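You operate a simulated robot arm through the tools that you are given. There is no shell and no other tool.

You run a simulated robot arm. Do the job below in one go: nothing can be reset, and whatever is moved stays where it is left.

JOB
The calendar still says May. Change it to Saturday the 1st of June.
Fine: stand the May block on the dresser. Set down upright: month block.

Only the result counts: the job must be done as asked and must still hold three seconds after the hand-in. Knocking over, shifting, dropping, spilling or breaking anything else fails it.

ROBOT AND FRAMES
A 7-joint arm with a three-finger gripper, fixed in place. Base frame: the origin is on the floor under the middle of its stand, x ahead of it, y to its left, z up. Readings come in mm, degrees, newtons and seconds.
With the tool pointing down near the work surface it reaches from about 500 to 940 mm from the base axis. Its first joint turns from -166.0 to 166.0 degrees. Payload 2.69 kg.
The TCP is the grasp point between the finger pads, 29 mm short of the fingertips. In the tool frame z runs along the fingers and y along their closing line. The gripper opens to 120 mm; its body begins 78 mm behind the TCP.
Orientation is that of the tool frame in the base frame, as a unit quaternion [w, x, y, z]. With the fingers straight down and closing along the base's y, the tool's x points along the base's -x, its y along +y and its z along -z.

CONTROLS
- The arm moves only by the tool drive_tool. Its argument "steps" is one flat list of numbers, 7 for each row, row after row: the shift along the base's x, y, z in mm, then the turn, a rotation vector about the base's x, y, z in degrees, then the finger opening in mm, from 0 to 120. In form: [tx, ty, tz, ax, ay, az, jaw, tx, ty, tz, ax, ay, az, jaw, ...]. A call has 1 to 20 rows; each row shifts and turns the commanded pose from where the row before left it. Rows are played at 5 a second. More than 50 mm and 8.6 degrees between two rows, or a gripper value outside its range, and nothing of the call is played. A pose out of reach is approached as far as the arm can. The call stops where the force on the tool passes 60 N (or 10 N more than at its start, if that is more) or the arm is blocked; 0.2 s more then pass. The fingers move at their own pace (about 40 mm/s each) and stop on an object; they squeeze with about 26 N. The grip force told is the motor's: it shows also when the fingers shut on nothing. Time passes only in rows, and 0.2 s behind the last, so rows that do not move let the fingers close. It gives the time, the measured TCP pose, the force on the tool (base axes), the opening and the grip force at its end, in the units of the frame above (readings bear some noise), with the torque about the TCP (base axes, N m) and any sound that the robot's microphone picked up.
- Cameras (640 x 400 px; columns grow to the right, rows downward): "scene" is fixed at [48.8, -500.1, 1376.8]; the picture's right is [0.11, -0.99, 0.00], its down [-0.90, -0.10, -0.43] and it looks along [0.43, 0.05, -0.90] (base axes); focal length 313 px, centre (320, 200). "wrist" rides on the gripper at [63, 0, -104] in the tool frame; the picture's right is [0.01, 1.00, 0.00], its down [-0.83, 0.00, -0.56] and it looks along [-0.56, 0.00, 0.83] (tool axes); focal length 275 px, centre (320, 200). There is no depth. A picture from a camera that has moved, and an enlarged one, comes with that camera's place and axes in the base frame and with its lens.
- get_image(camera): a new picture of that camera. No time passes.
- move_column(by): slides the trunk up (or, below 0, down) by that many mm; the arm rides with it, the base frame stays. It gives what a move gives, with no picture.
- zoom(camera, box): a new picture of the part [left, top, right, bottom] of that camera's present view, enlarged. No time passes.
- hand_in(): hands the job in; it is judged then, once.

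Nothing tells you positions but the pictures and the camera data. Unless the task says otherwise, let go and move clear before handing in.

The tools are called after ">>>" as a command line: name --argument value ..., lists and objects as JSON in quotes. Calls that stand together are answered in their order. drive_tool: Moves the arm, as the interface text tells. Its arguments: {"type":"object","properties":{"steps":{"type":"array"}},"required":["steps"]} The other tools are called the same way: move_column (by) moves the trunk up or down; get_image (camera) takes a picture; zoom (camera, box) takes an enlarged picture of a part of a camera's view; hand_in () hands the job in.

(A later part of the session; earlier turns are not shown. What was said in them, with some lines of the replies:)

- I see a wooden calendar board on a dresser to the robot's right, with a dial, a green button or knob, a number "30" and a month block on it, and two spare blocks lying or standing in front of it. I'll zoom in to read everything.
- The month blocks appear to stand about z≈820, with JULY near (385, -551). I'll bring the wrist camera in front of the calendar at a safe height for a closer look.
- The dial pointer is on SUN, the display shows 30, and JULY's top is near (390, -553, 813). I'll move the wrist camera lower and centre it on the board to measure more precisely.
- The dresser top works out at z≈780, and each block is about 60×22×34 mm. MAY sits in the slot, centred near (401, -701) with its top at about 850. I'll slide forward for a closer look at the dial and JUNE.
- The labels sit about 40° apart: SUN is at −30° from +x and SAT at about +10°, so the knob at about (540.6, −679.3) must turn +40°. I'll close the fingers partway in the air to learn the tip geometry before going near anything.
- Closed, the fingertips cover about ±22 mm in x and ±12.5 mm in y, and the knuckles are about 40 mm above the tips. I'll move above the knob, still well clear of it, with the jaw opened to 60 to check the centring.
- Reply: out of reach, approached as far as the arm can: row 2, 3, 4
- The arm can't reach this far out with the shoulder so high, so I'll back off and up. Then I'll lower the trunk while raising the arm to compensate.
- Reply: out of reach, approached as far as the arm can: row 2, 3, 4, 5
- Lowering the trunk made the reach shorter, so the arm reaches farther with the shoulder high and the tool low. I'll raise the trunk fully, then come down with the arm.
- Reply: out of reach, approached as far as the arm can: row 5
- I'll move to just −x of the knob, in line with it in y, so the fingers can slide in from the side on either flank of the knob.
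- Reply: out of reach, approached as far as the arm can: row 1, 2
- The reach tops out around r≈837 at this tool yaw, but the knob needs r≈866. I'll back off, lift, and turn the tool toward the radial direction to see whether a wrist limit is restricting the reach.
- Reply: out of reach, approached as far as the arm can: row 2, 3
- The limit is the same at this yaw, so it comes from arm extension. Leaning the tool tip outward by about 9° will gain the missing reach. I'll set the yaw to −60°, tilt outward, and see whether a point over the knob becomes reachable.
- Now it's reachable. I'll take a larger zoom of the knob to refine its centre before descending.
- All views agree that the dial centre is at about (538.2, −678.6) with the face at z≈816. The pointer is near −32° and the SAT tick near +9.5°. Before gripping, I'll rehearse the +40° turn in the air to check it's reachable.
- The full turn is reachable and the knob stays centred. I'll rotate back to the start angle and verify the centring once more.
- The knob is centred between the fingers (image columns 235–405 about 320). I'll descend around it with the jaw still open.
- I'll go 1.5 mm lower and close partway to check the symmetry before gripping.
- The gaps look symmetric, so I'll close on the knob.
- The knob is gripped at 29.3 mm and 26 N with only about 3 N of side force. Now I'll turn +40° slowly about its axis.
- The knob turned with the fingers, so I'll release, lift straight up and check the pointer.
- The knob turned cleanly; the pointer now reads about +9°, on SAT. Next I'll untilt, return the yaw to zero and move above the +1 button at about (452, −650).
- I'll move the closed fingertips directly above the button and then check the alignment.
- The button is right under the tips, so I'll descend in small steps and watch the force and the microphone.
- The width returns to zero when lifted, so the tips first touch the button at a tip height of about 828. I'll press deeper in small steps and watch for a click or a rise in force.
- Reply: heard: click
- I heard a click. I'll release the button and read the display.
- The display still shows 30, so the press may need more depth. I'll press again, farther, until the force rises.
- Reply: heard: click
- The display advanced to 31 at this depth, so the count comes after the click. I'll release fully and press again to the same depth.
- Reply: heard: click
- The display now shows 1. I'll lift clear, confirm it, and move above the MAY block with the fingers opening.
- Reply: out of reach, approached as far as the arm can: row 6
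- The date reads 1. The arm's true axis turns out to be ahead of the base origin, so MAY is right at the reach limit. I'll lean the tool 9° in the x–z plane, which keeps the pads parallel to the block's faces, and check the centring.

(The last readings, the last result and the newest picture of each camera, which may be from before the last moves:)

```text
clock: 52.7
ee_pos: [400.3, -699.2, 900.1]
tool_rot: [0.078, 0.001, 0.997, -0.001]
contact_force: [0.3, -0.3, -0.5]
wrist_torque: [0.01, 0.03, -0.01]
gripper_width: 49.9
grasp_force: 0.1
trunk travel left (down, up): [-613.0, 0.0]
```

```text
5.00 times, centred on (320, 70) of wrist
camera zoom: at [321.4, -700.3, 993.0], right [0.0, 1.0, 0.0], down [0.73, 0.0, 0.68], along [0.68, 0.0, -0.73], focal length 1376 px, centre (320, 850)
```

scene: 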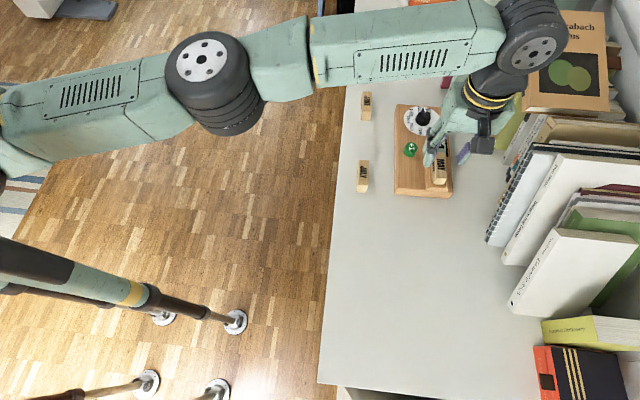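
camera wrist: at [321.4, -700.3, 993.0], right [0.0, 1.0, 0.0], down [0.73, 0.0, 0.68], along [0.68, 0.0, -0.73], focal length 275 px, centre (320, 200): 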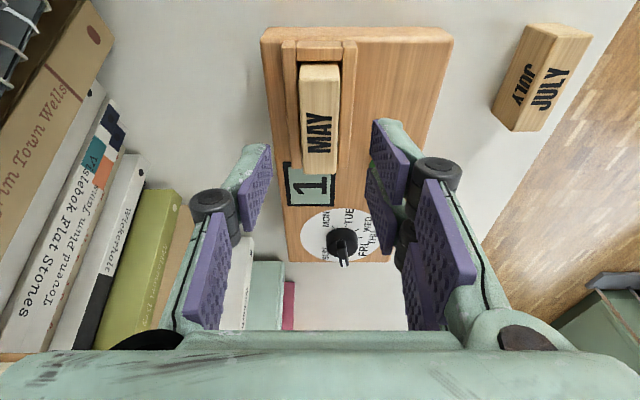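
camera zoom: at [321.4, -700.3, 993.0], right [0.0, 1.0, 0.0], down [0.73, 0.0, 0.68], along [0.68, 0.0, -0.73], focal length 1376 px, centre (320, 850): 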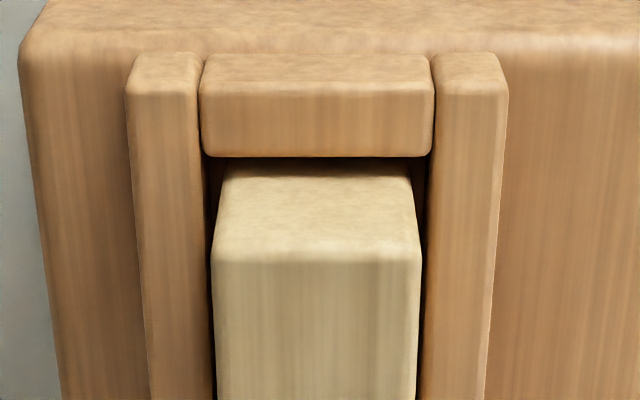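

The slot wall tops come out at about z≈828, so the tips must stay above about 831. I'll descend with the jaw open around MAY.

>>> drive_tool --steps '[-2, 0, -12, 0, 0, 0, 50, 0, 0, -10, 0, 0, 0, 50, 0, 0, -8, 0, 0, 0, 50, 0, 0, -5, 0, 0, 0, 50, 0, 0, 0, 0, 0, 0, 50]'

>>> zoom --camera "wrist" --box '[220, 20, 420, 180]'

>>> zoom --camera "scene" --box '[400, 120, 480, 200]'

```text
clock: 53.9
ee_pos: [397.3, -699.6, 863.8]
tool_rot: [0.079, 0.001, 0.997, -0.002]
contact_force: [0.3, -0.9, -0.4]
wrist_torque: [0.02, -0.02, -0.02]
gripper_width: 50.2
grasp_force: 0.0
trunk travel left (down, up): [-613.0, 0.0]
```

```text
2.50 times, centred on (320, 100) of wrist
camera zoom: at [319.2, -699.9, 957.5], right [0.0, 1.0, 0.0], down [0.73, 0.0, 0.68], along [0.68, 0.0, -0.73], focal length 688 px, centre (320, 450)
```

zoom: 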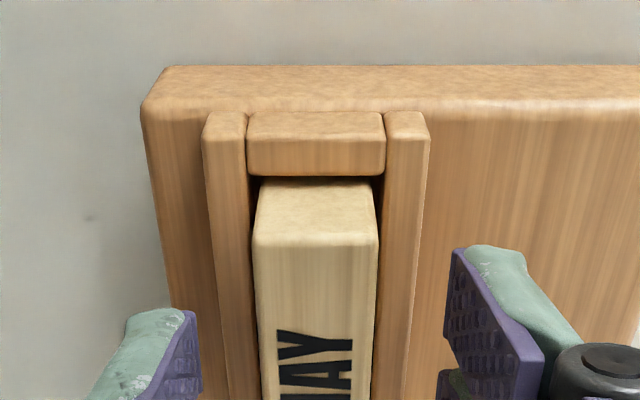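

```text
5.00 times, centred on (440, 160) of scene
camera zoom: at [48.8, -500.1, 1376.8], right [0.11, -0.99, 0.0], down [-0.9, -0.1, -0.43], along [0.43, 0.05, -0.9], focal length 1565 px, centre (-280, 400)
```

zoom: 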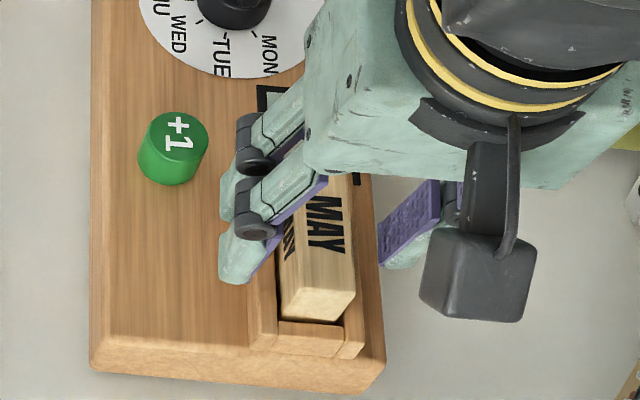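

The block is centred to within about 0.7 mm. I'll nudge −0.5 mm in y and close on it.

>>> drive_tool --steps '[0, -0.5, -0.5, 0, 0, 0, 36, 0, 0, 0, 0, 0, 0, 26, 0, 0, 0, 0, 0, 0, 16, 0, 0, 0, 0, 0, 0, 14, 0, 0, 0, 0, 0, 0, 14, 0, 0, 0, 0, 0, 0, 14]'

>>> zoom --camera "wrist" --box '[220, 20, 420, 180]'

>>> zoom --camera "scene" --box '[400, 120, 480, 200]'

```text
clock: 55.3
ee_pos: [397.2, -699.2, 863.3]
tool_rot: [0.079, 0.0, 0.997, -0.002]
contact_force: [0.5, -0.3, 0.3]
wrist_torque: [0.02, 0.04, -0.03]
gripper_width: 20.9
grasp_force: 25.9
trunk travel left (down, up): [-613.0, 0.0]
```

```text
2.50 times, centred on (320, 100) of wrist
camera zoom: at [319.4, -700.5, 957.1], right [0.0, 1.0, 0.0], down [0.73, 0.0, 0.68], along [0.68, 0.0, -0.73], focal length 688 px, centre (320, 450)
```

zoom: 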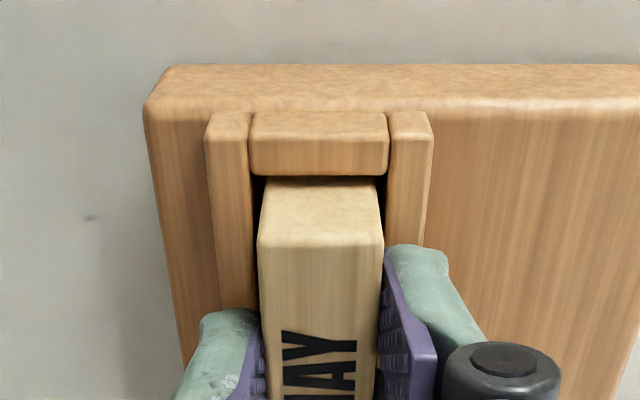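

```text
5.00 times, centred on (440, 160) of scene
camera zoom: at [48.8, -500.1, 1376.8], right [0.11, -0.99, 0.0], down [-0.9, -0.1, -0.43], along [0.43, 0.05, -0.9], focal length 1565 px, centre (-280, 400)
```

zoom: 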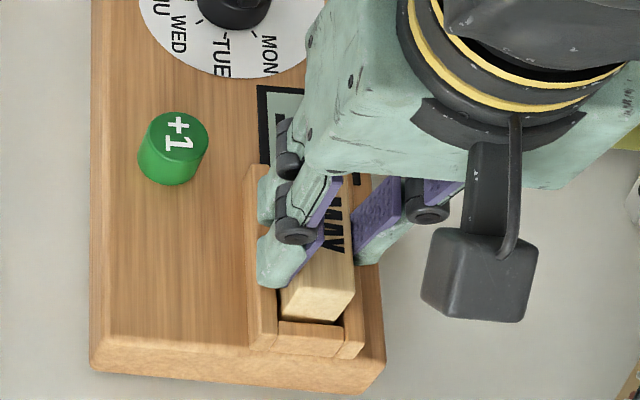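

MAY is held at 20.9 mm with 26 N. I'll lift it straight up out of the slot.

>>> drive_tool --steps '[0, 0, 3, 0, 0, 0, 14, 0, 0, 5, 0, 0, 0, 14, 0, 0, 8, 0, 0, 0, 14, 0, 0, 9, 0, 0, 0, 14, 0, 0, 9, 0, 0, 0, 14, 0, 0, 0, 0, 0, 0, 14]'

>>> zoom --camera "wrist" --box '[220, 20, 420, 180]'

>>> zoom --camera "scene" --box '[400, 120, 480, 200]'

```text
clock: 56.7
ee_pos: [398.1, -701.1, 897.9]
tool_rot: [0.078, 0.0, 0.997, -0.001]
contact_force: [-0.1, -0.7, -0.9]
wrist_torque: [0.03, 0.06, 0.02]
gripper_width: 20.9
grasp_force: 25.6
trunk travel left (down, up): [-613.0, 0.0]
```

```text
2.50 times, centred on (320, 100) of wrist
camera zoom: at [319.6, -700.6, 991.6], right [0.0, 1.0, 0.0], down [0.73, 0.0, 0.68], along [0.68, 0.0, -0.73], focal length 688 px, centre (320, 450)
```

zoom: 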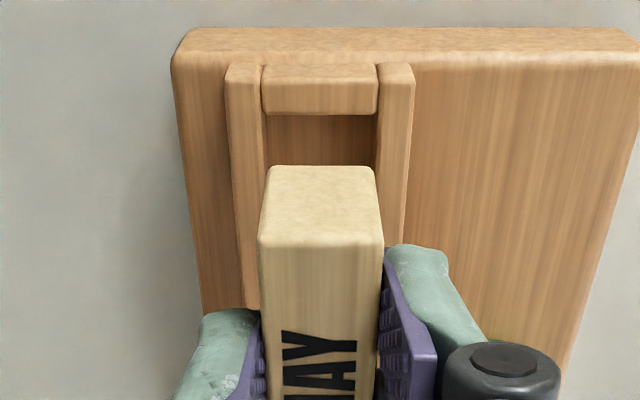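

```text
5.00 times, centred on (440, 160) of scene
camera zoom: at [48.8, -500.1, 1376.8], right [0.11, -0.99, 0.0], down [-0.9, -0.1, -0.43], along [0.43, 0.05, -0.9], focal length 1565 px, centre (-280, 400)
```

zoom: 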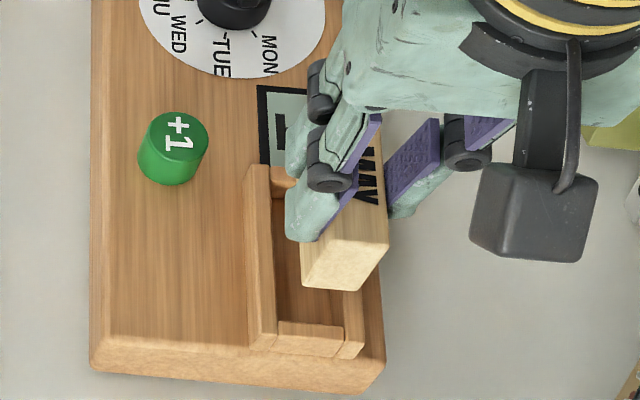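

MAY is out of the slot. I'll carry it to the clear area of the dresser around (296, −645), in front of the board's near end.

>>> drive_tool --steps '[-26, 14, 0, 0, 0, 0, 14, -26, 14, 0, 0, 0, 0, 14, -26, 14, 0, 0, 0, 0, 14, -27, 13, 0, 0, 0, 0, 14, 0, 0, -20, 0, 0, 0, 14, 0, 0, -20, 0, 0, 0, 14, 0, 0, -15, 0, 0, 0, 14, 0, 0, -8, 0, 0, 0, 14, 0, 0, 0, 0, 0, 0, 14]'

>>> get_image --camera "wrist"

>>> get_image --camera "scene"

>>> zoom --camera "scene" --box '[370, 130, 490, 240]'

```text
clock: 58.7
ee_pos: [293.2, -645.2, 834.6]
tool_rot: [0.079, 0.001, 0.997, -0.001]
contact_force: [-0.1, 0.6, -0.9]
wrist_torque: [0.0, 0.02, -0.03]
gripper_width: 20.8
grasp_force: 25.8
trunk travel left (down, up): [-613.0, 0.0]
```

```text
taken
camera wrist: at [213.6, -645.6, 927.8], right [0.0, 1.0, 0.0], down [0.73, 0.0, 0.68], along [0.68, 0.0, -0.73], focal length 275 px, centre (320, 200)
```

wrist: 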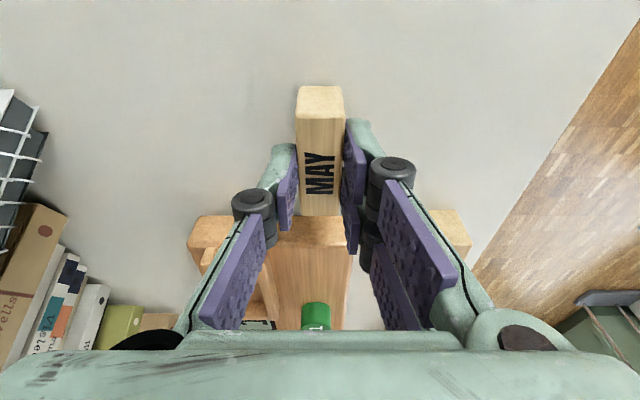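

```text
taken
```

scene: 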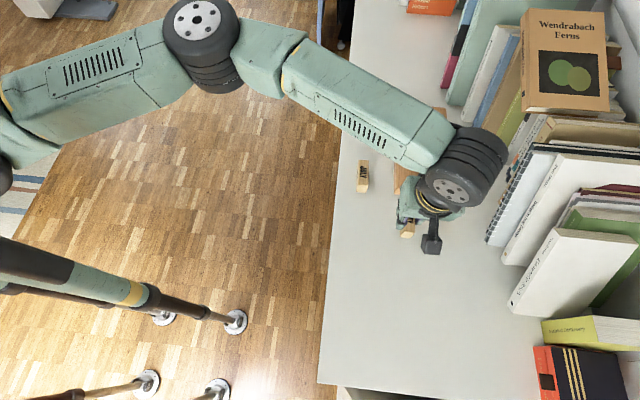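

```text
3.64 times, centred on (430, 185) of scene
camera zoom: at [48.8, -500.1, 1376.8], right [0.11, -0.99, 0.0], down [-0.9, -0.1, -0.43], along [0.43, 0.05, -0.9], focal length 1138 px, centre (-80, 254)
```

zoom: 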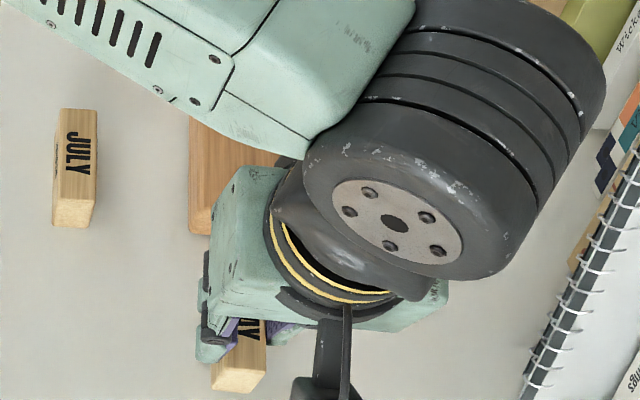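

MAY is about 7 mm above the dresser. I'll lower it gently until I feel contact.

>>> drive_tool --steps '[0, 0, -3, 0, 0, 0, 14, 0, 0, -1.5, 0, 0, 0, 14, 0, 0, -0.7, 0, 0, 0, 14, 0, 0, 0, 0, 0, 0, 14]'

```text
clock: 59.7
ee_pos: [293.2, -645.4, 829.4]
tool_rot: [0.079, 0.001, 0.997, -0.001]
contact_force: [0.4, -0.4, -0.2]
wrist_torque: [0.03, 0.03, 0.0]
gripper_width: 21.1
grasp_force: 26.2
trunk travel left (down, up): [-613.0, 0.0]
```

>>> drive_tool --steps '[0, 0, -0.7, 0, 0, 0, 14, 0, 0, -0.7, 0, 0, 0, 14, 0, 0, 0, 0, 0, 0, 14]'

>>> zoom --camera "scene" --box '[390, 200, 450, 260]'

>>> zoom --camera "wrist" --box '[260, 60, 380, 160]'

```text
clock: 60.5
ee_pos: [292.0, -644.2, 829.7]
tool_rot: [0.079, 0.002, 0.997, -0.001]
contact_force: [-0.6, 0.9, 6.5]
wrist_torque: [0.03, 0.1, -0.02]
gripper_width: 20.9
grasp_force: 26.2
trunk travel left (down, up): [-613.0, 0.0]
```

```text
6.67 times, centred on (420, 230) of scene
camera zoom: at [48.8, -500.1, 1376.8], right [0.11, -0.99, 0.0], down [-0.9, -0.1, -0.43], along [0.43, 0.05, -0.9], focal length 2086 px, centre (-347, 0)
```

zoom: 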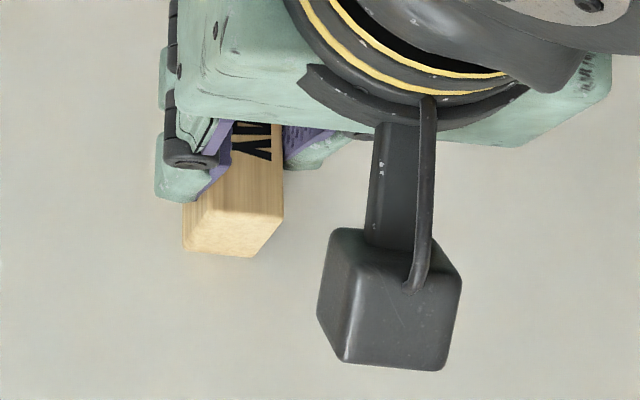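

```text
4.00 times, centred on (320, 110) of wrist
camera zoom: at [214.4, -645.4, 923.0], right [0.0, 1.0, 0.0], down [0.73, 0.0, 0.68], along [0.68, 0.0, -0.73], focal length 1101 px, centre (320, 560)
```

zoom: 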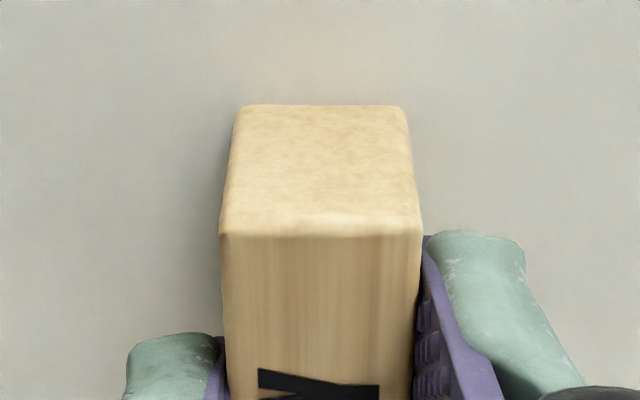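

The block is down with about 6.5 N of contact. I'll release and lift away vertically.

>>> drive_tool --steps '[0, 0, 0.4, 0, 0, 0, 22, 0, 0, 0, 0, 0, 0, 28, 0, 0, 0, 0, 0, 0, 40, 0, 0, 0, 0, 0, 0, 50, 0, 0, 5, 0, 0, 0, 50, 0, 0, 15, 0, 0, 0, 50, 0, 0, 25, 0, 0, 0, 50, 0, 0, 30, 0, 0, 0, 50, 0, 0, 0, 0, 0, 0, 50]'

>>> get_image --camera "wrist"

>>> zoom --camera "scene" --box '[380, 150, 480, 260]'

```text
clock: 62.5
ee_pos: [292.3, -644.3, 902.5]
tool_rot: [0.079, 0.001, 0.997, 0.0]
contact_force: [0.0, -1.3, -0.4]
wrist_torque: [-0.01, -0.02, 0.05]
gripper_width: 50.0
grasp_force: 0.2
trunk travel left (down, up): [-613.0, 0.0]
```

```text
taken
camera wrist: at [214.2, -644.9, 996.2], right [0.0, 1.0, 0.0], down [0.73, 0.0, 0.68], along [0.68, 0.0, -0.73], focal length 275 px, centre (320, 200)
```

wrist: 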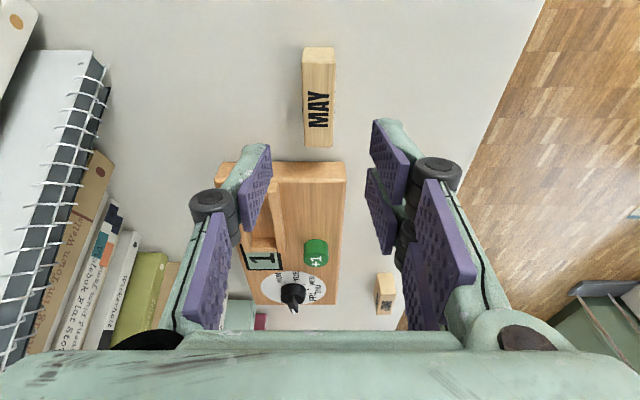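

```text
3.64 times, centred on (430, 205) of scene
camera zoom: at [48.8, -500.1, 1376.8], right [0.11, -0.99, 0.0], down [-0.9, -0.1, -0.43], along [0.43, 0.05, -0.9], focal length 1138 px, centre (-80, 182)
```

zoom: 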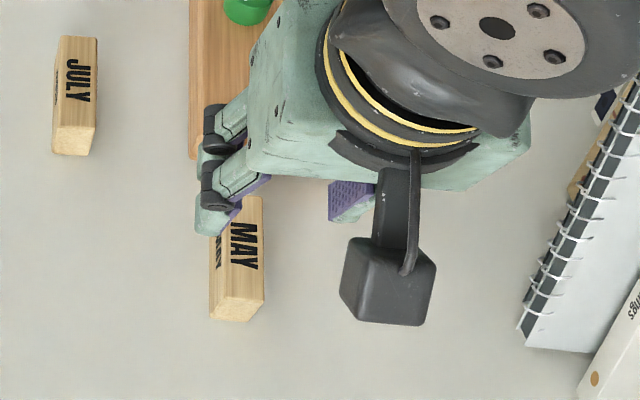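

MAY stands upright on the dresser. Now I'll travel high toward JUNE.

>>> drive_tool --steps '[36, 13, 3, 0, 0, 0, 50, 36, 13, 0, 0, 0, 0, 50, 36, 13, 0, 0, 0, 0, 50, 36, 13, 0, 0, 0, 0, 50, 36, 13, 0, 0, 0, 0, 50, 36, 13, 0, 0, 0, 0, 50, 32, 14, 0, 0, 0, 0, 50, 0, 0, 0, 0, 0, 0, 50]'

>>> get_image --camera "wrist"

>>> zoom --camera "wrist" --box '[240, 60, 400, 220]'

>>> get_image --camera "scene"

```text
clock: 64.3
ee_pos: [540.1, -553.8, 906.7]
tool_rot: [0.078, 0.001, 0.997, -0.001]
contact_force: [-0.3, -0.3, 0.4]
wrist_torque: [0.02, -0.03, -0.02]
gripper_width: 50.0
grasp_force: 0.0
trunk travel left (down, up): [-613.0, 0.0]
```

```text
taken
camera wrist: at [462.0, -553.6, 1000.4], right [0.0, 1.0, 0.0], down [0.73, 0.0, 0.68], along [0.68, 0.0, -0.73], focal length 275 px, centre (320, 200)
```

wrist: 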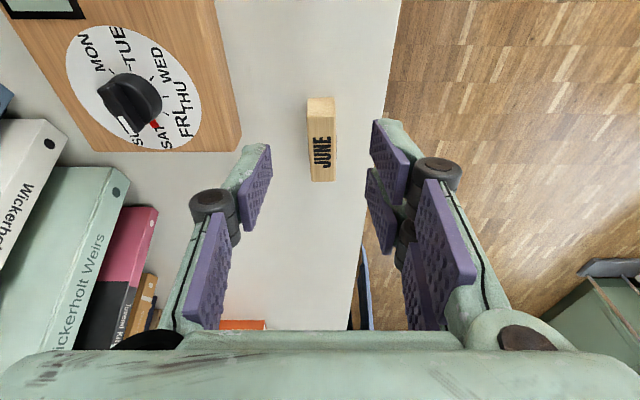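

```text
2.50 times, centred on (320, 140) of wrist
camera zoom: at [462.0, -553.6, 1000.4], right [0.0, 1.0, 0.0], down [0.73, 0.0, 0.68], along [0.68, 0.0, -0.73], focal length 688 px, centre (320, 350)
```

zoom: 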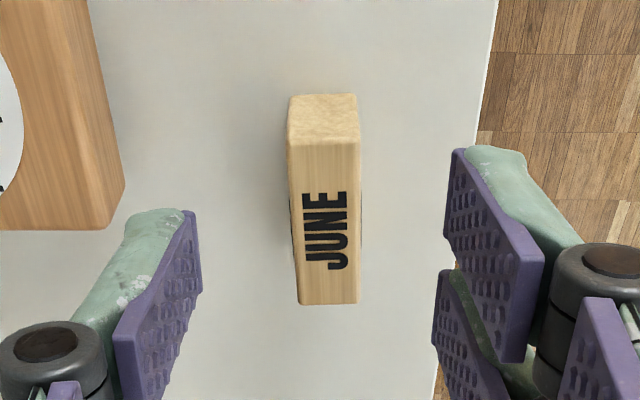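

```text
taken
```

scene: 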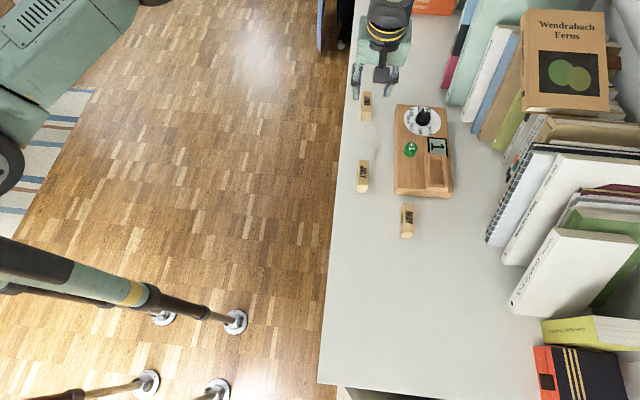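

JUNE's centre is at about (583, −551) with a yaw of about +2°. I'll align the tool above it at the same relative offset I used on MAY, then check.

>>> drive_tool --steps '[20, 1.5, 0, 0, 0, 2, 50, 19, 1, 0, 0, 0, 0, 50, 0, 0, -20, 0, 0, 0, 50, 0, 0, -15, 0, 0, 0, 50, 0, 0, 0, 0, 0, 0, 50]'

>>> get_image --camera "wrist"

>>> zoom --camera "wrist" --box '[220, 20, 420, 180]'

```text
clock: 65.5
ee_pos: [580.0, -550.0, 871.1]
tool_rot: [0.079, -0.016, 0.997, 0.0]
contact_force: [0.5, -0.8, -1.0]
wrist_torque: [0.0, 0.01, 0.0]
gripper_width: 50.0
grasp_force: 0.0
trunk travel left (down, up): [-613.0, 0.0]
```

```text
taken
camera wrist: at [502.1, -553.4, 964.8], right [-0.04, 1.0, 0.0], down [0.73, 0.03, 0.68], along [0.68, 0.02, -0.73], focal length 275 px, centre (320, 200)
```

wrist: 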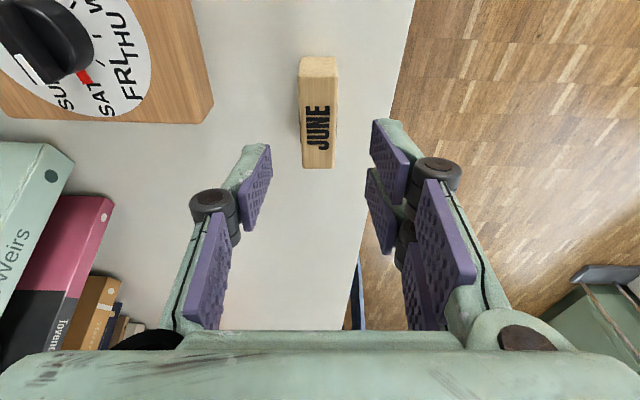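

```text
2.50 times, centred on (320, 100) of wrist
camera zoom: at [502.1, -553.4, 964.8], right [-0.04, 1.0, 0.0], down [0.73, 0.03, 0.68], along [0.68, 0.02, -0.73], focal length 688 px, centre (320, 450)
```

zoom: 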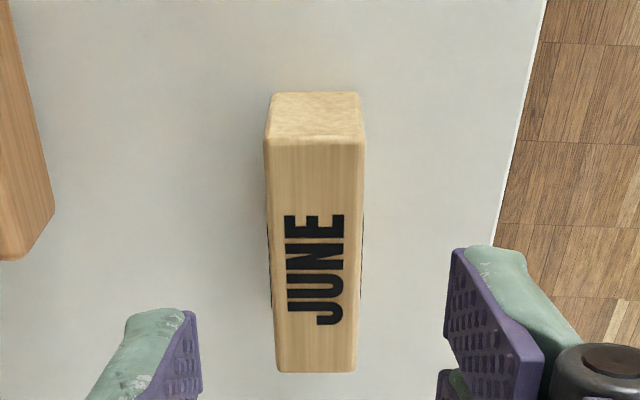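

The red index clearly sits on SAT from this angle. JUNE is about 1 mm off centre, so I'll correct that and descend to the same grip height.

>>> drive_tool --steps '[-0.9, -1.2, -15, 0, 0, 0, 50, 0, 0, -15, 0, 0, 0, 50, 0, 0, -8, 0, 0, 0, 50, 0, 0, -4.8, 0, 0, 0, 50, 0, 0, 0, 0, 0, 0, 50]'

>>> zoom --camera "wrist" --box '[220, 20, 420, 180]'

>>> zoom --camera "scene" --box '[330, 40, 430, 140]'

```text
clock: 66.7
ee_pos: [579.6, -552.3, 827.4]
tool_rot: [0.078, -0.017, 0.997, 0.001]
contact_force: [-0.3, 0.4, -0.6]
wrist_torque: [0.01, 0.02, -0.03]
gripper_width: 50.0
grasp_force: 0.0
trunk travel left (down, up): [-613.0, 0.0]
```

```text
2.50 times, centred on (320, 100) of wrist
camera zoom: at [500.7, -554.7, 921.9], right [-0.04, 1.0, 0.0], down [0.73, 0.03, 0.68], along [0.68, 0.02, -0.73], focal length 688 px, centre (320, 450)
```

zoom: 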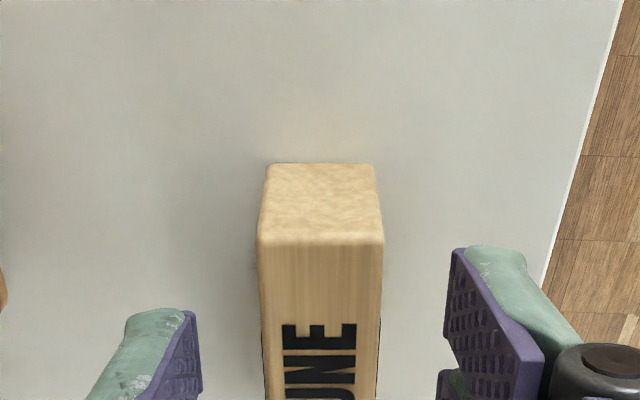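

```text
4.00 times, centred on (380, 90) of scene
camera zoom: at [48.8, -500.1, 1376.8], right [0.11, -0.99, 0.0], down [-0.9, -0.1, -0.43], along [0.43, 0.05, -0.9], focal length 1252 px, centre (80, 640)
```

zoom: 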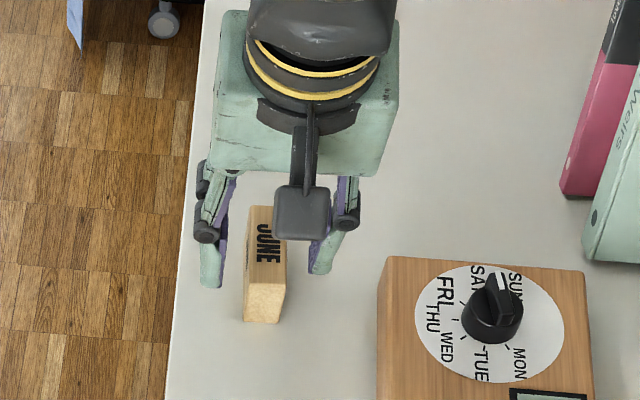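

JUNE's placement in the wrist view matches MAY's grip almost exactly. I'll close on it.

>>> drive_tool --steps '[0, 0, 0, 0, 0, 0, 36, 0, 0, 0, 0, 0, 0, 26, 0, 0, 0, 0, 0, 0, 16, 0, 0, 0, 0, 0, 0, 14, 0, 0, 0, 0, 0, 0, 14, 0, 0, 0, 0, 0, 0, 14]'

>>> zoom --camera "wrist" --box '[220, 20, 420, 180]'

```text
clock: 68.1
ee_pos: [580.4, -551.6, 829.1]
tool_rot: [0.078, -0.016, 0.997, 0.001]
contact_force: [0.1, 0.6, 0.0]
wrist_torque: [0.01, -0.03, 0.0]
gripper_width: 21.1
grasp_force: 26.4
trunk travel left (down, up): [-613.0, 0.0]
```

```text
2.50 times, centred on (320, 100) of wrist
camera zoom: at [500.7, -554.7, 922.1], right [-0.04, 1.0, 0.0], down [0.73, 0.03, 0.68], along [0.68, 0.02, -0.73], focal length 688 px, centre (320, 450)
```

zoom: 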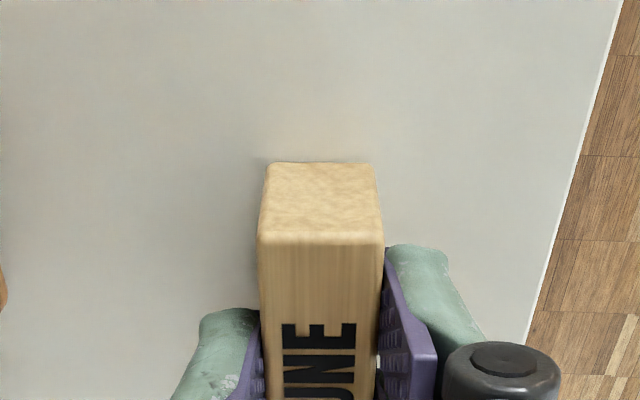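

JUNE is gripped identically. I'll lift it, carry it over the slot and take the 2° yaw back out.

>>> drive_tool --steps '[0, 0, 3, 0, 0, 0, 14, 0, 0, 10, 0, 0, 0, 14, 0, 0, 20, 0, 0, 0, 14, 0, 0, 20, 0, 0, 0, 14, 0, 0, 18, 0, 0, 0, 14, -30.2, -24.7, 0, 0, 0, -2, 14, -30.2, -24.7, 0, 0, 0, 0, 14, -30.2, -24.7, 0, 0, 0, 0, 14, -30.2, -24.7, 0, 0, 0, 0, 14, -30.2, -24.7, 0, 0, 0, 0, 14, -30.1, -24.8, 0, 0, 0, 0, 14, 0, 0, 0, 0, 0, 0, 14]'

>>> get_image --camera "wrist"

>>> zoom --camera "wrist" --box '[220, 20, 420, 180]'

>>> zoom --camera "scene" --box '[400, 120, 480, 200]'

```text
clock: 70.7
ee_pos: [398.5, -701.1, 899.8]
tool_rot: [0.079, 0.001, 0.997, 0.0]
contact_force: [0.6, -0.4, -0.5]
wrist_torque: [-0.01, 0.01, -0.02]
gripper_width: 20.9
grasp_force: 26.0
trunk travel left (down, up): [-613.0, 0.0]
```

```text
taken
camera wrist: at [320.6, -700.7, 992.8], right [0.0, 1.0, 0.0], down [0.73, 0.0, 0.68], along [0.68, 0.0, -0.73], focal length 275 px, centre (320, 200)
```

wrist: 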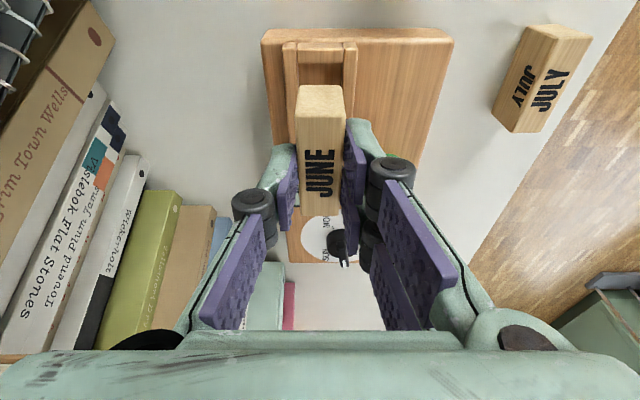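

```text
2.50 times, centred on (320, 100) of wrist
camera zoom: at [320.6, -700.7, 992.8], right [0.0, 1.0, 0.0], down [0.73, 0.0, 0.68], along [0.68, 0.0, -0.73], focal length 688 px, centre (320, 450)
```

zoom: 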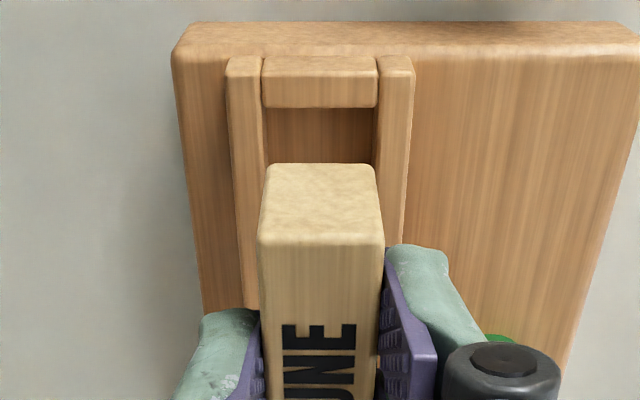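

```text
5.00 times, centred on (440, 160) of scene
camera zoom: at [48.8, -500.1, 1376.8], right [0.11, -0.99, 0.0], down [-0.9, -0.1, -0.43], along [0.43, 0.05, -0.9], focal length 1565 px, centre (-280, 400)
```

zoom: 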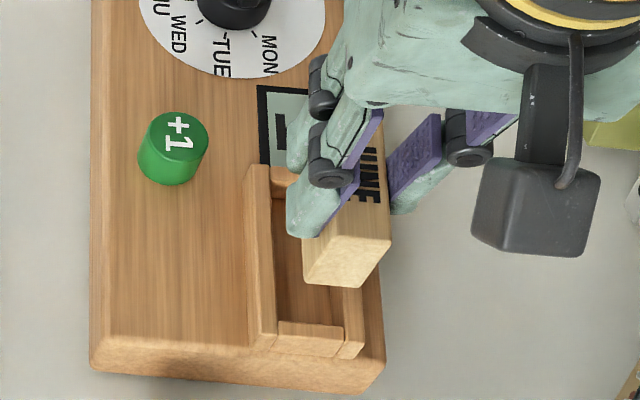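

JUNE is above the slot, about 0.9 mm too far in +x compared with MAY's exit pose. I'll correct that and lower it partway into the slot.

>>> drive_tool --steps '[-0.9, 0, 0, 0, 0, 0, 14, 0, 0, -6, 0, 0, 0, 14, 0, 0, -6, 0, 0, 0, 14, 0, 0, -5, 0, 0, 0, 14, 0, 0, -4, 0, 0, 0, 14, 0, 0, 0, 0, 0, 0, 14]'

>>> zoom --camera "wrist" --box '[220, 20, 420, 180]'

>>> zoom --camera "scene" --box '[420, 140, 465, 200]'

```text
clock: 72.1
ee_pos: [396.4, -701.6, 878.6]
tool_rot: [0.078, 0.001, 0.997, 0.0]
contact_force: [-0.2, 0.3, -0.1]
wrist_torque: [-0.04, 0.0, 0.02]
gripper_width: 21.0
grasp_force: 26.0
trunk travel left (down, up): [-613.0, 0.0]
```

```text
2.50 times, centred on (320, 100) of wrist
camera zoom: at [318.6, -701.4, 971.5], right [0.0, 1.0, 0.0], down [0.73, 0.0, 0.68], along [0.68, 0.0, -0.73], focal length 688 px, centre (320, 450)
```

zoom: 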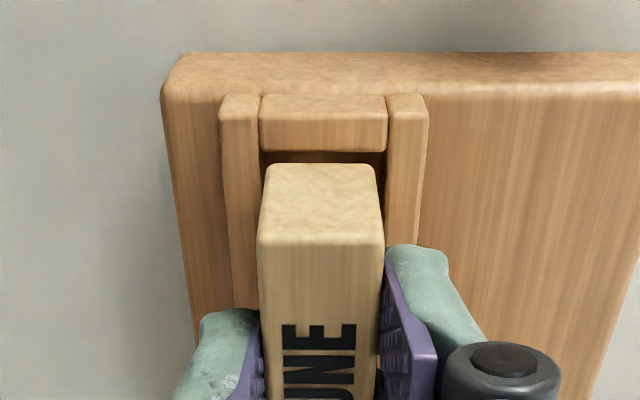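

```text
6.67 times, centred on (442, 170) of scene
camera zoom: at [48.8, -500.1, 1376.8], right [0.11, -0.99, 0.0], down [-0.9, -0.1, -0.43], along [0.43, 0.05, -0.9], focal length 2086 px, centre (-497, 400)
```

zoom: 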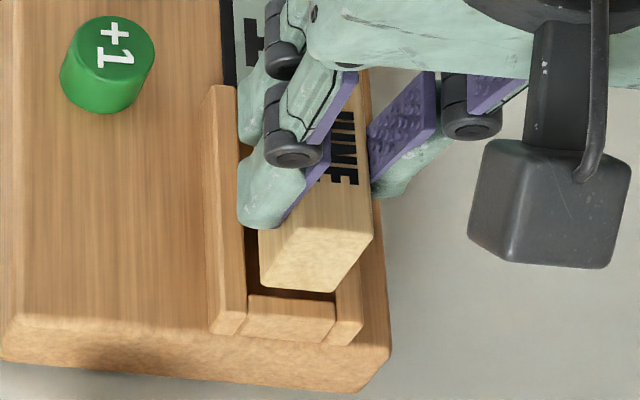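

I'll nudge +0.7 mm in x and +0.5 mm in y to match MAY's seated pose, then continue down.

>>> drive_tool --steps '[0.7, 0.5, 0, 0, 0, 0, 14, 0, 0, -3, 0, 0, 0, 14, 0, 0, -3, 0, 0, 0, 14, 0, 0, -3, 0, 0, 0, 14, 0, 0, 0, 0, 0, 0, 14]'

>>> zoom --camera "wrist" --box '[220, 20, 420, 180]'

>>> zoom --camera "scene" --box '[420, 140, 465, 200]'

```text
clock: 73.3
ee_pos: [397.8, -700.4, 869.5]
tool_rot: [0.078, 0.001, 0.997, -0.001]
contact_force: [0.6, -0.2, -0.2]
wrist_torque: [0.01, 0.03, 0.02]
gripper_width: 21.0
grasp_force: 26.1
trunk travel left (down, up): [-613.0, 0.0]
```

```text
2.50 times, centred on (320, 100) of wrist
camera zoom: at [319.4, -700.8, 963.5], right [0.0, 1.0, 0.0], down [0.73, 0.0, 0.68], along [0.68, 0.0, -0.73], focal length 688 px, centre (320, 450)
```

zoom: 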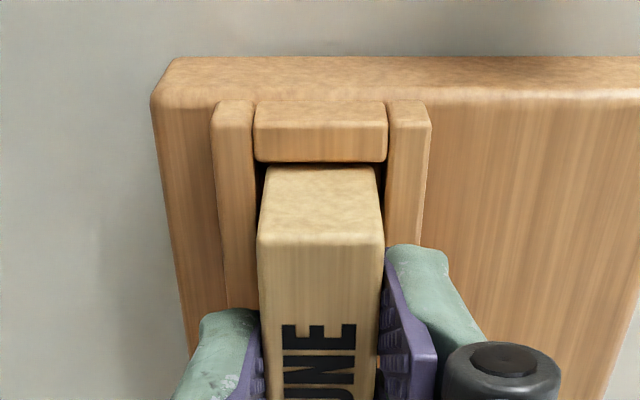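

```text
6.67 times, centred on (442, 170) of scene
camera zoom: at [48.8, -500.1, 1376.8], right [0.11, -0.99, 0.0], down [-0.9, -0.1, -0.43], along [0.43, 0.05, -0.9], focal length 2086 px, centre (-497, 400)
```

zoom: 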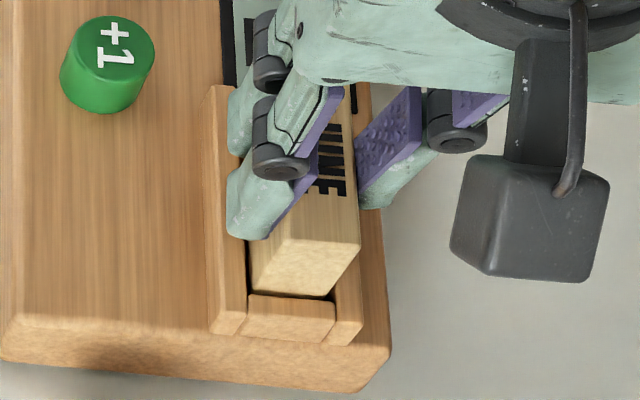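

JUNE is entering cleanly with no side force. I'll continue to the floor of the slot.

>>> drive_tool --steps '[0, 0, -2, 0, 0, 0, 14, 0, 0, -2, 0, 0, 0, 14, 0, 0, -1, 0, 0, 0, 14, 0, 0, -0.5, 0, 0, 0, 14, 0, 0, 0, 0, 0, 0, 14]'

```text
clock: 74.5
ee_pos: [398.1, -699.8, 864.2]
tool_rot: [0.078, 0.002, 0.997, -0.001]
contact_force: [-0.4, 0.2, -1.2]
wrist_torque: [0.01, 0.01, 0.0]
gripper_width: 21.3
grasp_force: 25.9
trunk travel left (down, up): [-613.0, 0.0]
```

>>> drive_tool --steps '[0, 0, -0.5, 0, 0, 0, 14, 0, 0, -0.4, 0, 0, 0, 14, 0, 0, 0, 0, 0, 0, 14]'

>>> zoom --camera "wrist" --box '[220, 20, 420, 180]'

>>> zoom --camera "scene" --box '[420, 140, 465, 200]'

```text
clock: 75.3
ee_pos: [396.6, -699.8, 863.6]
tool_rot: [0.078, 0.001, 0.997, -0.001]
contact_force: [-0.6, 0.0, 0.4]
wrist_torque: [0.0, 0.03, -0.01]
gripper_width: 21.3
grasp_force: 25.8
trunk travel left (down, up): [-613.0, 0.0]
```

```text
2.50 times, centred on (320, 100) of wrist
camera zoom: at [319.2, -700.5, 957.3], right [0.0, 1.0, 0.0], down [0.73, 0.0, 0.68], along [0.68, 0.0, -0.73], focal length 688 px, centre (320, 450)
```

zoom: 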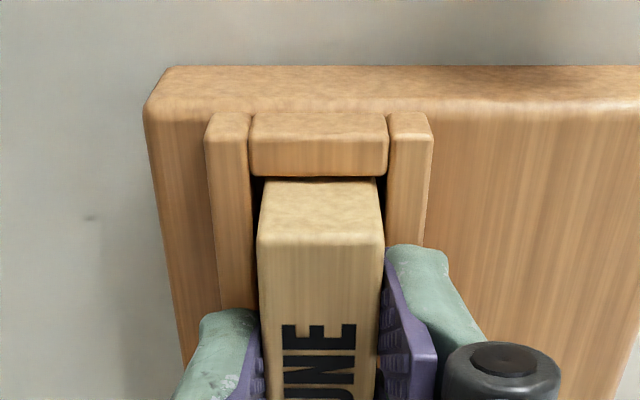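

```text
6.67 times, centred on (442, 170) of scene
camera zoom: at [48.8, -500.1, 1376.8], right [0.11, -0.99, 0.0], down [-0.9, -0.1, -0.43], along [0.43, 0.05, -0.9], focal length 2086 px, centre (-497, 400)
```

zoom: 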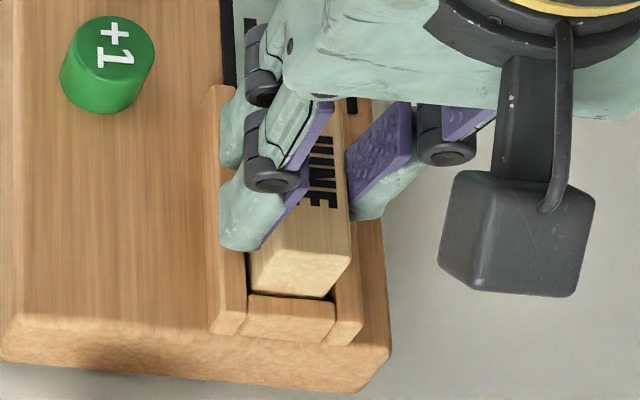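

The pose matches where MAY sat. I'll lower a touch more to feel the slot floor.

>>> drive_tool --steps '[0, 0, -0.4, 0, 0, 0, 14, 0, 0, -0.3, 0, 0, 0, 14, 0, 0, 0, 0, 0, 0, 14]'

```text
clock: 76.1
ee_pos: [396.3, -699.1, 863.0]
tool_rot: [0.079, 0.001, 0.997, 0.0]
contact_force: [0.1, -0.3, -0.1]
wrist_torque: [0.01, 0.01, 0.04]
gripper_width: 21.2
grasp_force: 25.9
trunk travel left (down, up): [-613.0, 0.0]
```

>>> drive_tool --steps '[0, 0, -0.4, 0, 0, 0, 14, 0, 0, 0, 0, 0, 0, 14]'

>>> zoom --camera "wrist" --box '[270, 60, 370, 140]'

```text
clock: 76.7
ee_pos: [396.1, -698.7, 863.2]
tool_rot: [0.079, 0.001, 0.997, -0.001]
contact_force: [0.0, 0.2, -0.4]
wrist_torque: [0.01, 0.01, 0.05]
gripper_width: 21.1
grasp_force: 26.3
trunk travel left (down, up): [-613.0, 0.0]
```

```text
5.00 times, centred on (320, 100) of wrist
camera zoom: at [318.7, -699.7, 956.4], right [0.0, 1.0, 0.0], down [0.73, 0.0, 0.68], along [0.68, 0.0, -0.73], focal length 1376 px, centre (320, 700)
```

zoom: 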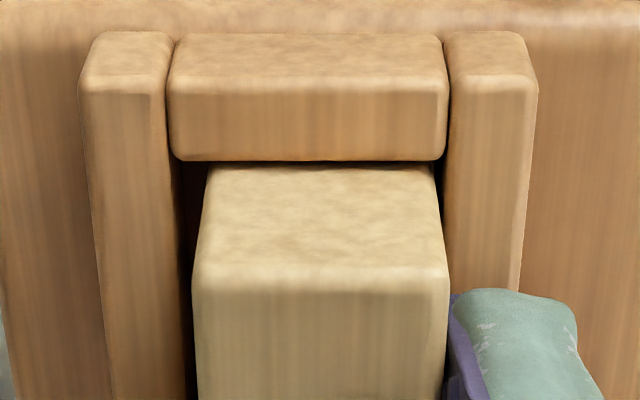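

The block is seated within about a millimetre and slightly toward +y in the slot. I'll nudge it back to centre and release gently.

>>> drive_tool --steps '[0.4, -0.9, 0, 0, 0, 0, 14, 0, 0, 0, 0, 0, 0, 14]'

>>> zoom --camera "wrist" --box '[270, 60, 370, 140]'

```text
clock: 77.3
ee_pos: [398.1, -701.5, 862.2]
tool_rot: [0.079, 0.001, 0.997, -0.001]
contact_force: [0.1, 0.8, 0.4]
wrist_torque: [-0.02, -0.02, 0.0]
gripper_width: 21.1
grasp_force: 26.0
trunk travel left (down, up): [-613.0, 0.0]
```

```text
5.00 times, centred on (320, 100) of wrist
camera zoom: at [319.0, -700.5, 956.5], right [0.0, 1.0, 0.0], down [0.73, 0.0, 0.68], along [0.68, 0.0, -0.73], focal length 1376 px, centre (320, 700)
```

zoom: 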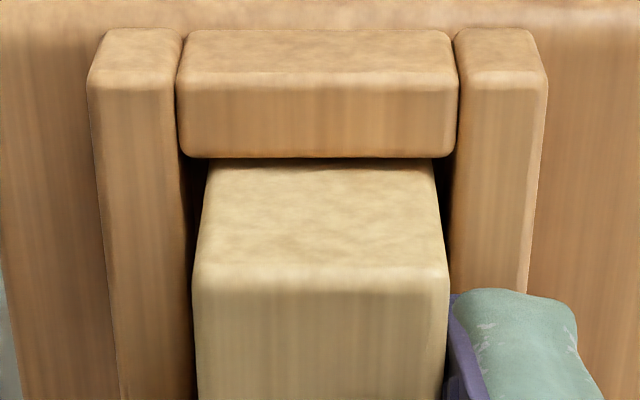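

Gaps show on both sides, so I'll release.

>>> drive_tool --steps '[0, 0, 0, 0, 0, 0, 22, 0, 0, 0, 0, 0, 0, 26, 0, 0, 0, 0, 0, 0, 34, 0, 0, 0, 0, 0, 0, 46, 0, 0, 0, 0, 0, 0, 50]'

>>> zoom --camera "wrist" --box '[220, 20, 420, 180]'

>>> zoom --camera "scene" --box '[420, 140, 465, 200]'

```text
clock: 78.5
ee_pos: [397.8, -699.6, 863.8]
tool_rot: [0.079, 0.001, 0.997, 0.0]
contact_force: [-0.3, 0.0, -0.5]
wrist_torque: [0.0, 0.0, -0.01]
gripper_width: 50.1
grasp_force: 0.1
trunk travel left (down, up): [-613.0, 0.0]
```

```text
2.50 times, centred on (320, 100) of wrist
camera zoom: at [319.0, -700.5, 956.5], right [0.0, 1.0, 0.0], down [0.73, 0.0, 0.68], along [0.68, 0.0, -0.73], focal length 688 px, centre (320, 450)
```

zoom: 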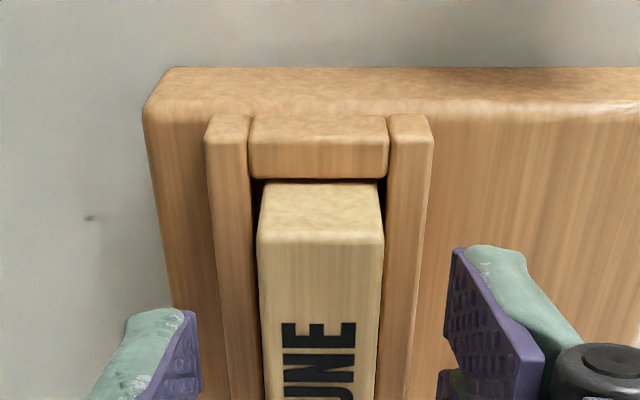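

```text
6.67 times, centred on (442, 170) of scene
camera zoom: at [48.8, -500.1, 1376.8], right [0.11, -0.99, 0.0], down [-0.9, -0.1, -0.43], along [0.43, 0.05, -0.9], focal length 2086 px, centre (-497, 400)
```

zoom: 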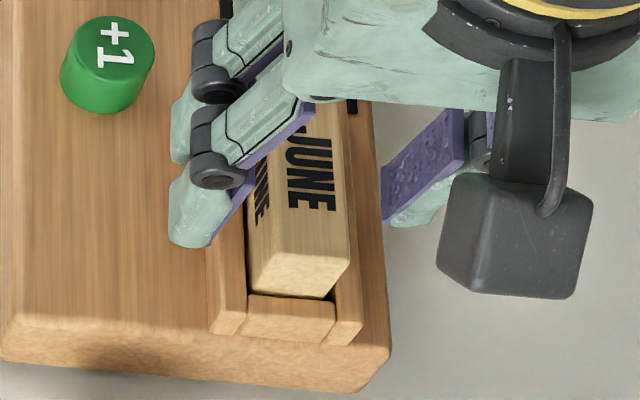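

JUNE is seated in the slot. I'll lift straight up and retreat.

>>> drive_tool --steps '[0, 0, 4, 0, 0, 0, 50, 0, 0, 8, 0, 0, 0, 50, 0, 0, 10, 0, 0, 0, 50, 0, 0, 10, 0, 0, 0, 50, 0, 20, 20, 0, 0, 0, 50, 0, 25, 25, 0, 0, 0, 50, -10, 30, 25, 0, 0, 0, 50, -10, 30, 25, 0, 0, 0, 50, -10, 30, 25, 0, 4.5, 0, 50, 0, 0, 0, 0, 4.5, 0, 50, 0, 0, 0, 0, 0, 0, 50]'

>>> get_image --camera "wrist"

>>> get_image --camera "scene"

>>> zoom --camera "scene" --box '[340, 80, 480, 250]'

```text
clock: 80.9
ee_pos: [369.6, -565.1, 1014.3]
tool_rot: [0.001, 0.001, 1.0, -0.001]
contact_force: [-0.3, 0.8, -0.4]
wrist_torque: [-0.01, 0.0, -0.03]
gripper_width: 50.0
grasp_force: 0.0
trunk travel left (down, up): [-613.0, 0.0]
```

```text
taken
camera wrist: at [306.5, -566.0, 1119.1], right [0.0, 1.0, 0.0], down [0.83, 0.0, 0.56], along [0.56, 0.0, -0.83], focal length 275 px, centre (320, 200)
```

wrist: 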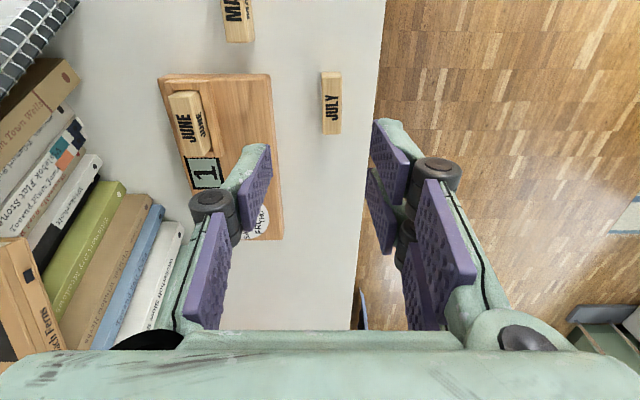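

```text
taken
```

scene: 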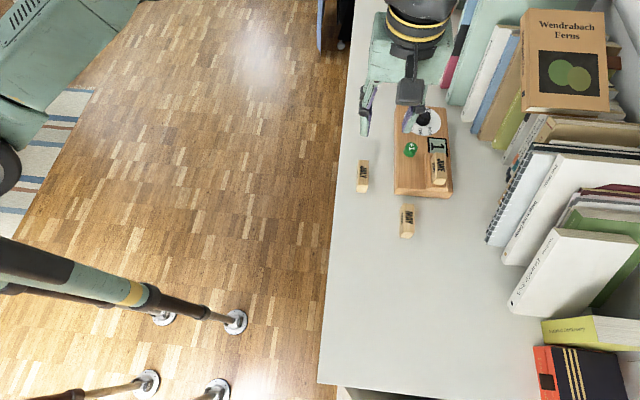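

```text
2.35 times, centred on (410, 165) of scene
camera zoom: at [48.8, -500.1, 1376.8], right [0.11, -0.99, 0.0], down [-0.9, -0.1, -0.43], along [0.43, 0.05, -0.9], focal length 736 px, centre (108, 282)
```

zoom: 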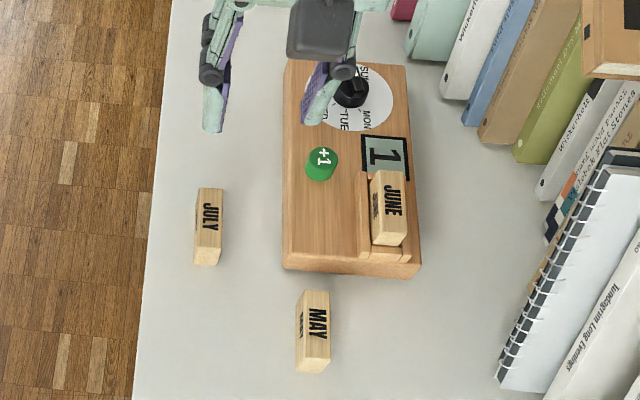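

JUNE is in the slot, the display shows 1, and MAY and JULY stand upright. I'll pull the arm back to uncover the dial for a final check.

>>> drive_tool --steps '[-10, 30, 10, 0, 0, 0, 60, -10, 30, 10, 0, 0, 0, 60, -10, 30, 10, 0, 0, 0, 60, -10, 30, 10, 0, 0, 0, 60, 0, 0, 0, 0, 0, 0, 60]'

>>> get_image --camera "scene"

>>> zoom --camera "scene" --box '[400, 100, 450, 140]'

>>> zoom --camera "scene" --box '[340, 80, 480, 250]'

>>> zoom --camera "wrist" --box '[0, 60, 260, 260]'

```text
clock: 82.1
ee_pos: [327.6, -444.4, 1055.4]
tool_rot: [0.0, 0.001, 1.0, -0.001]
contact_force: [-0.6, 0.2, 0.2]
wrist_torque: [0.04, -0.03, 0.02]
gripper_width: 60.3
grasp_force: 0.0
trunk travel left (down, up): [-613.0, 0.0]
```

```text
taken
```

scene: 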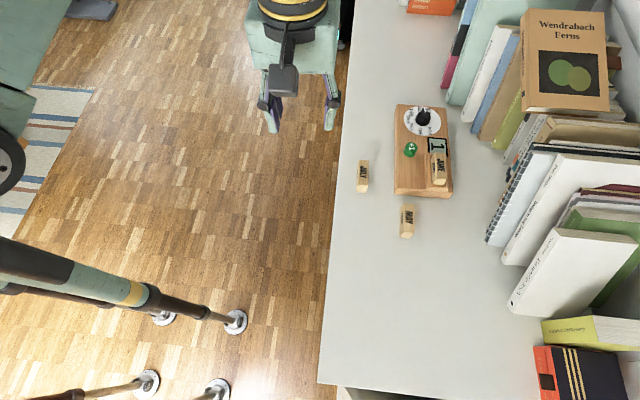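

```text
10.00 times, centred on (425, 120) of scene
camera zoom: at [48.8, -500.1, 1376.8], right [0.11, -0.99, 0.0], down [-0.9, -0.1, -0.43], along [0.43, 0.05, -0.9], focal length 3130 px, centre (-730, 1000)
```

zoom: 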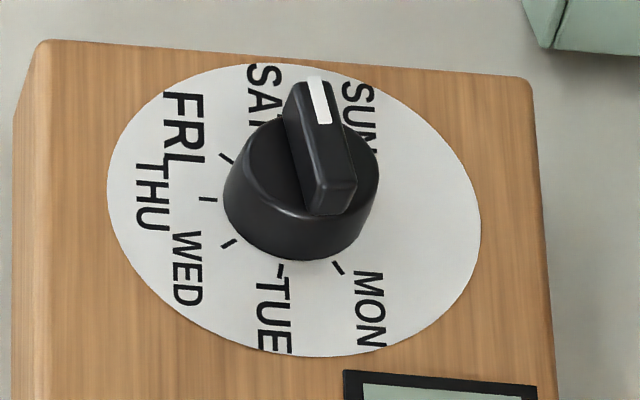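

```text
2.35 times, centred on (410, 165) of scene
camera zoom: at [48.8, -500.1, 1376.8], right [0.11, -0.99, 0.0], down [-0.9, -0.1, -0.43], along [0.43, 0.05, -0.9], focal length 736 px, centre (108, 282)
```

zoom: 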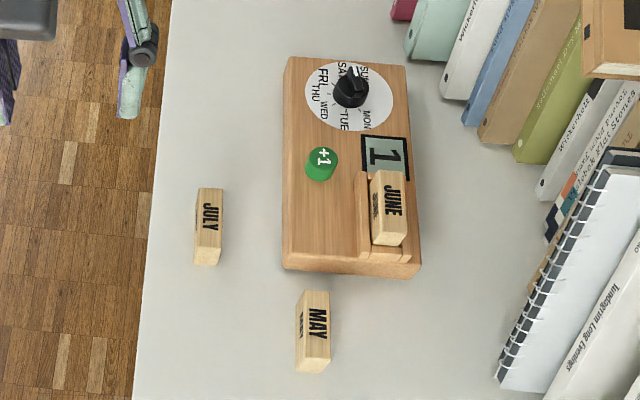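

```text
2.00 times, centred on (130, 160) of wrist
camera zoom: at [266.1, -445.0, 1159.9], right [0.0, 1.0, 0.0], down [0.83, 0.0, 0.56], along [0.56, 0.0, -0.83], focal length 551 px, centre (700, 280)
```

zoom: 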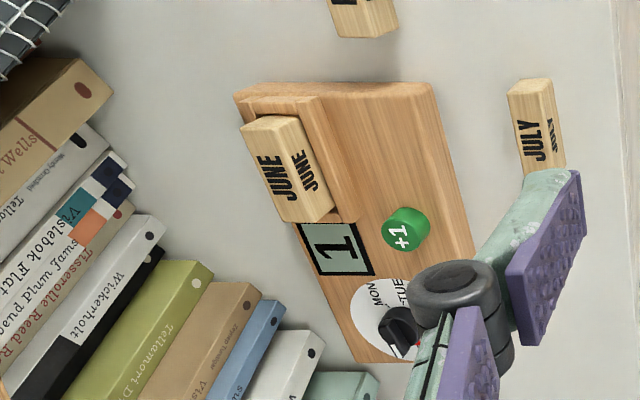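

Everything checks out:
- **Month:** JUNE is seated in the slot, facing the same way MAY did.
- **Date:** the display reads 1.
- **Weekday:** the dial pointer and its red index are on SAT.
- **May block:** MAY stands upright on the dresser.
- **Everything else:** JULY and the board look unmoved, and the arm is clear.

I'm handing in.

>>> hand_in

```text
The job is handed in.
```

The calendar now reads Saturday the 1st of June, and I've handed the job in. No judging result has come back yet.

- **Weekday:** I turned the dial one step from SUN to SAT. The red index sits on the SAT mark.
- **Date:** two counted presses of the +1 button took the display from 30 to 31 to 1. One extra press only clicked and did not count.
- **Month:** the JUNE block is in the slot, facing the same way MAY did.
- **May block:** it stands upright on the clear part of the dresser, in front of the board's near end.

In the final pictures the board and the JULY block look unmoved. The arm was clear of everything at hand-in.
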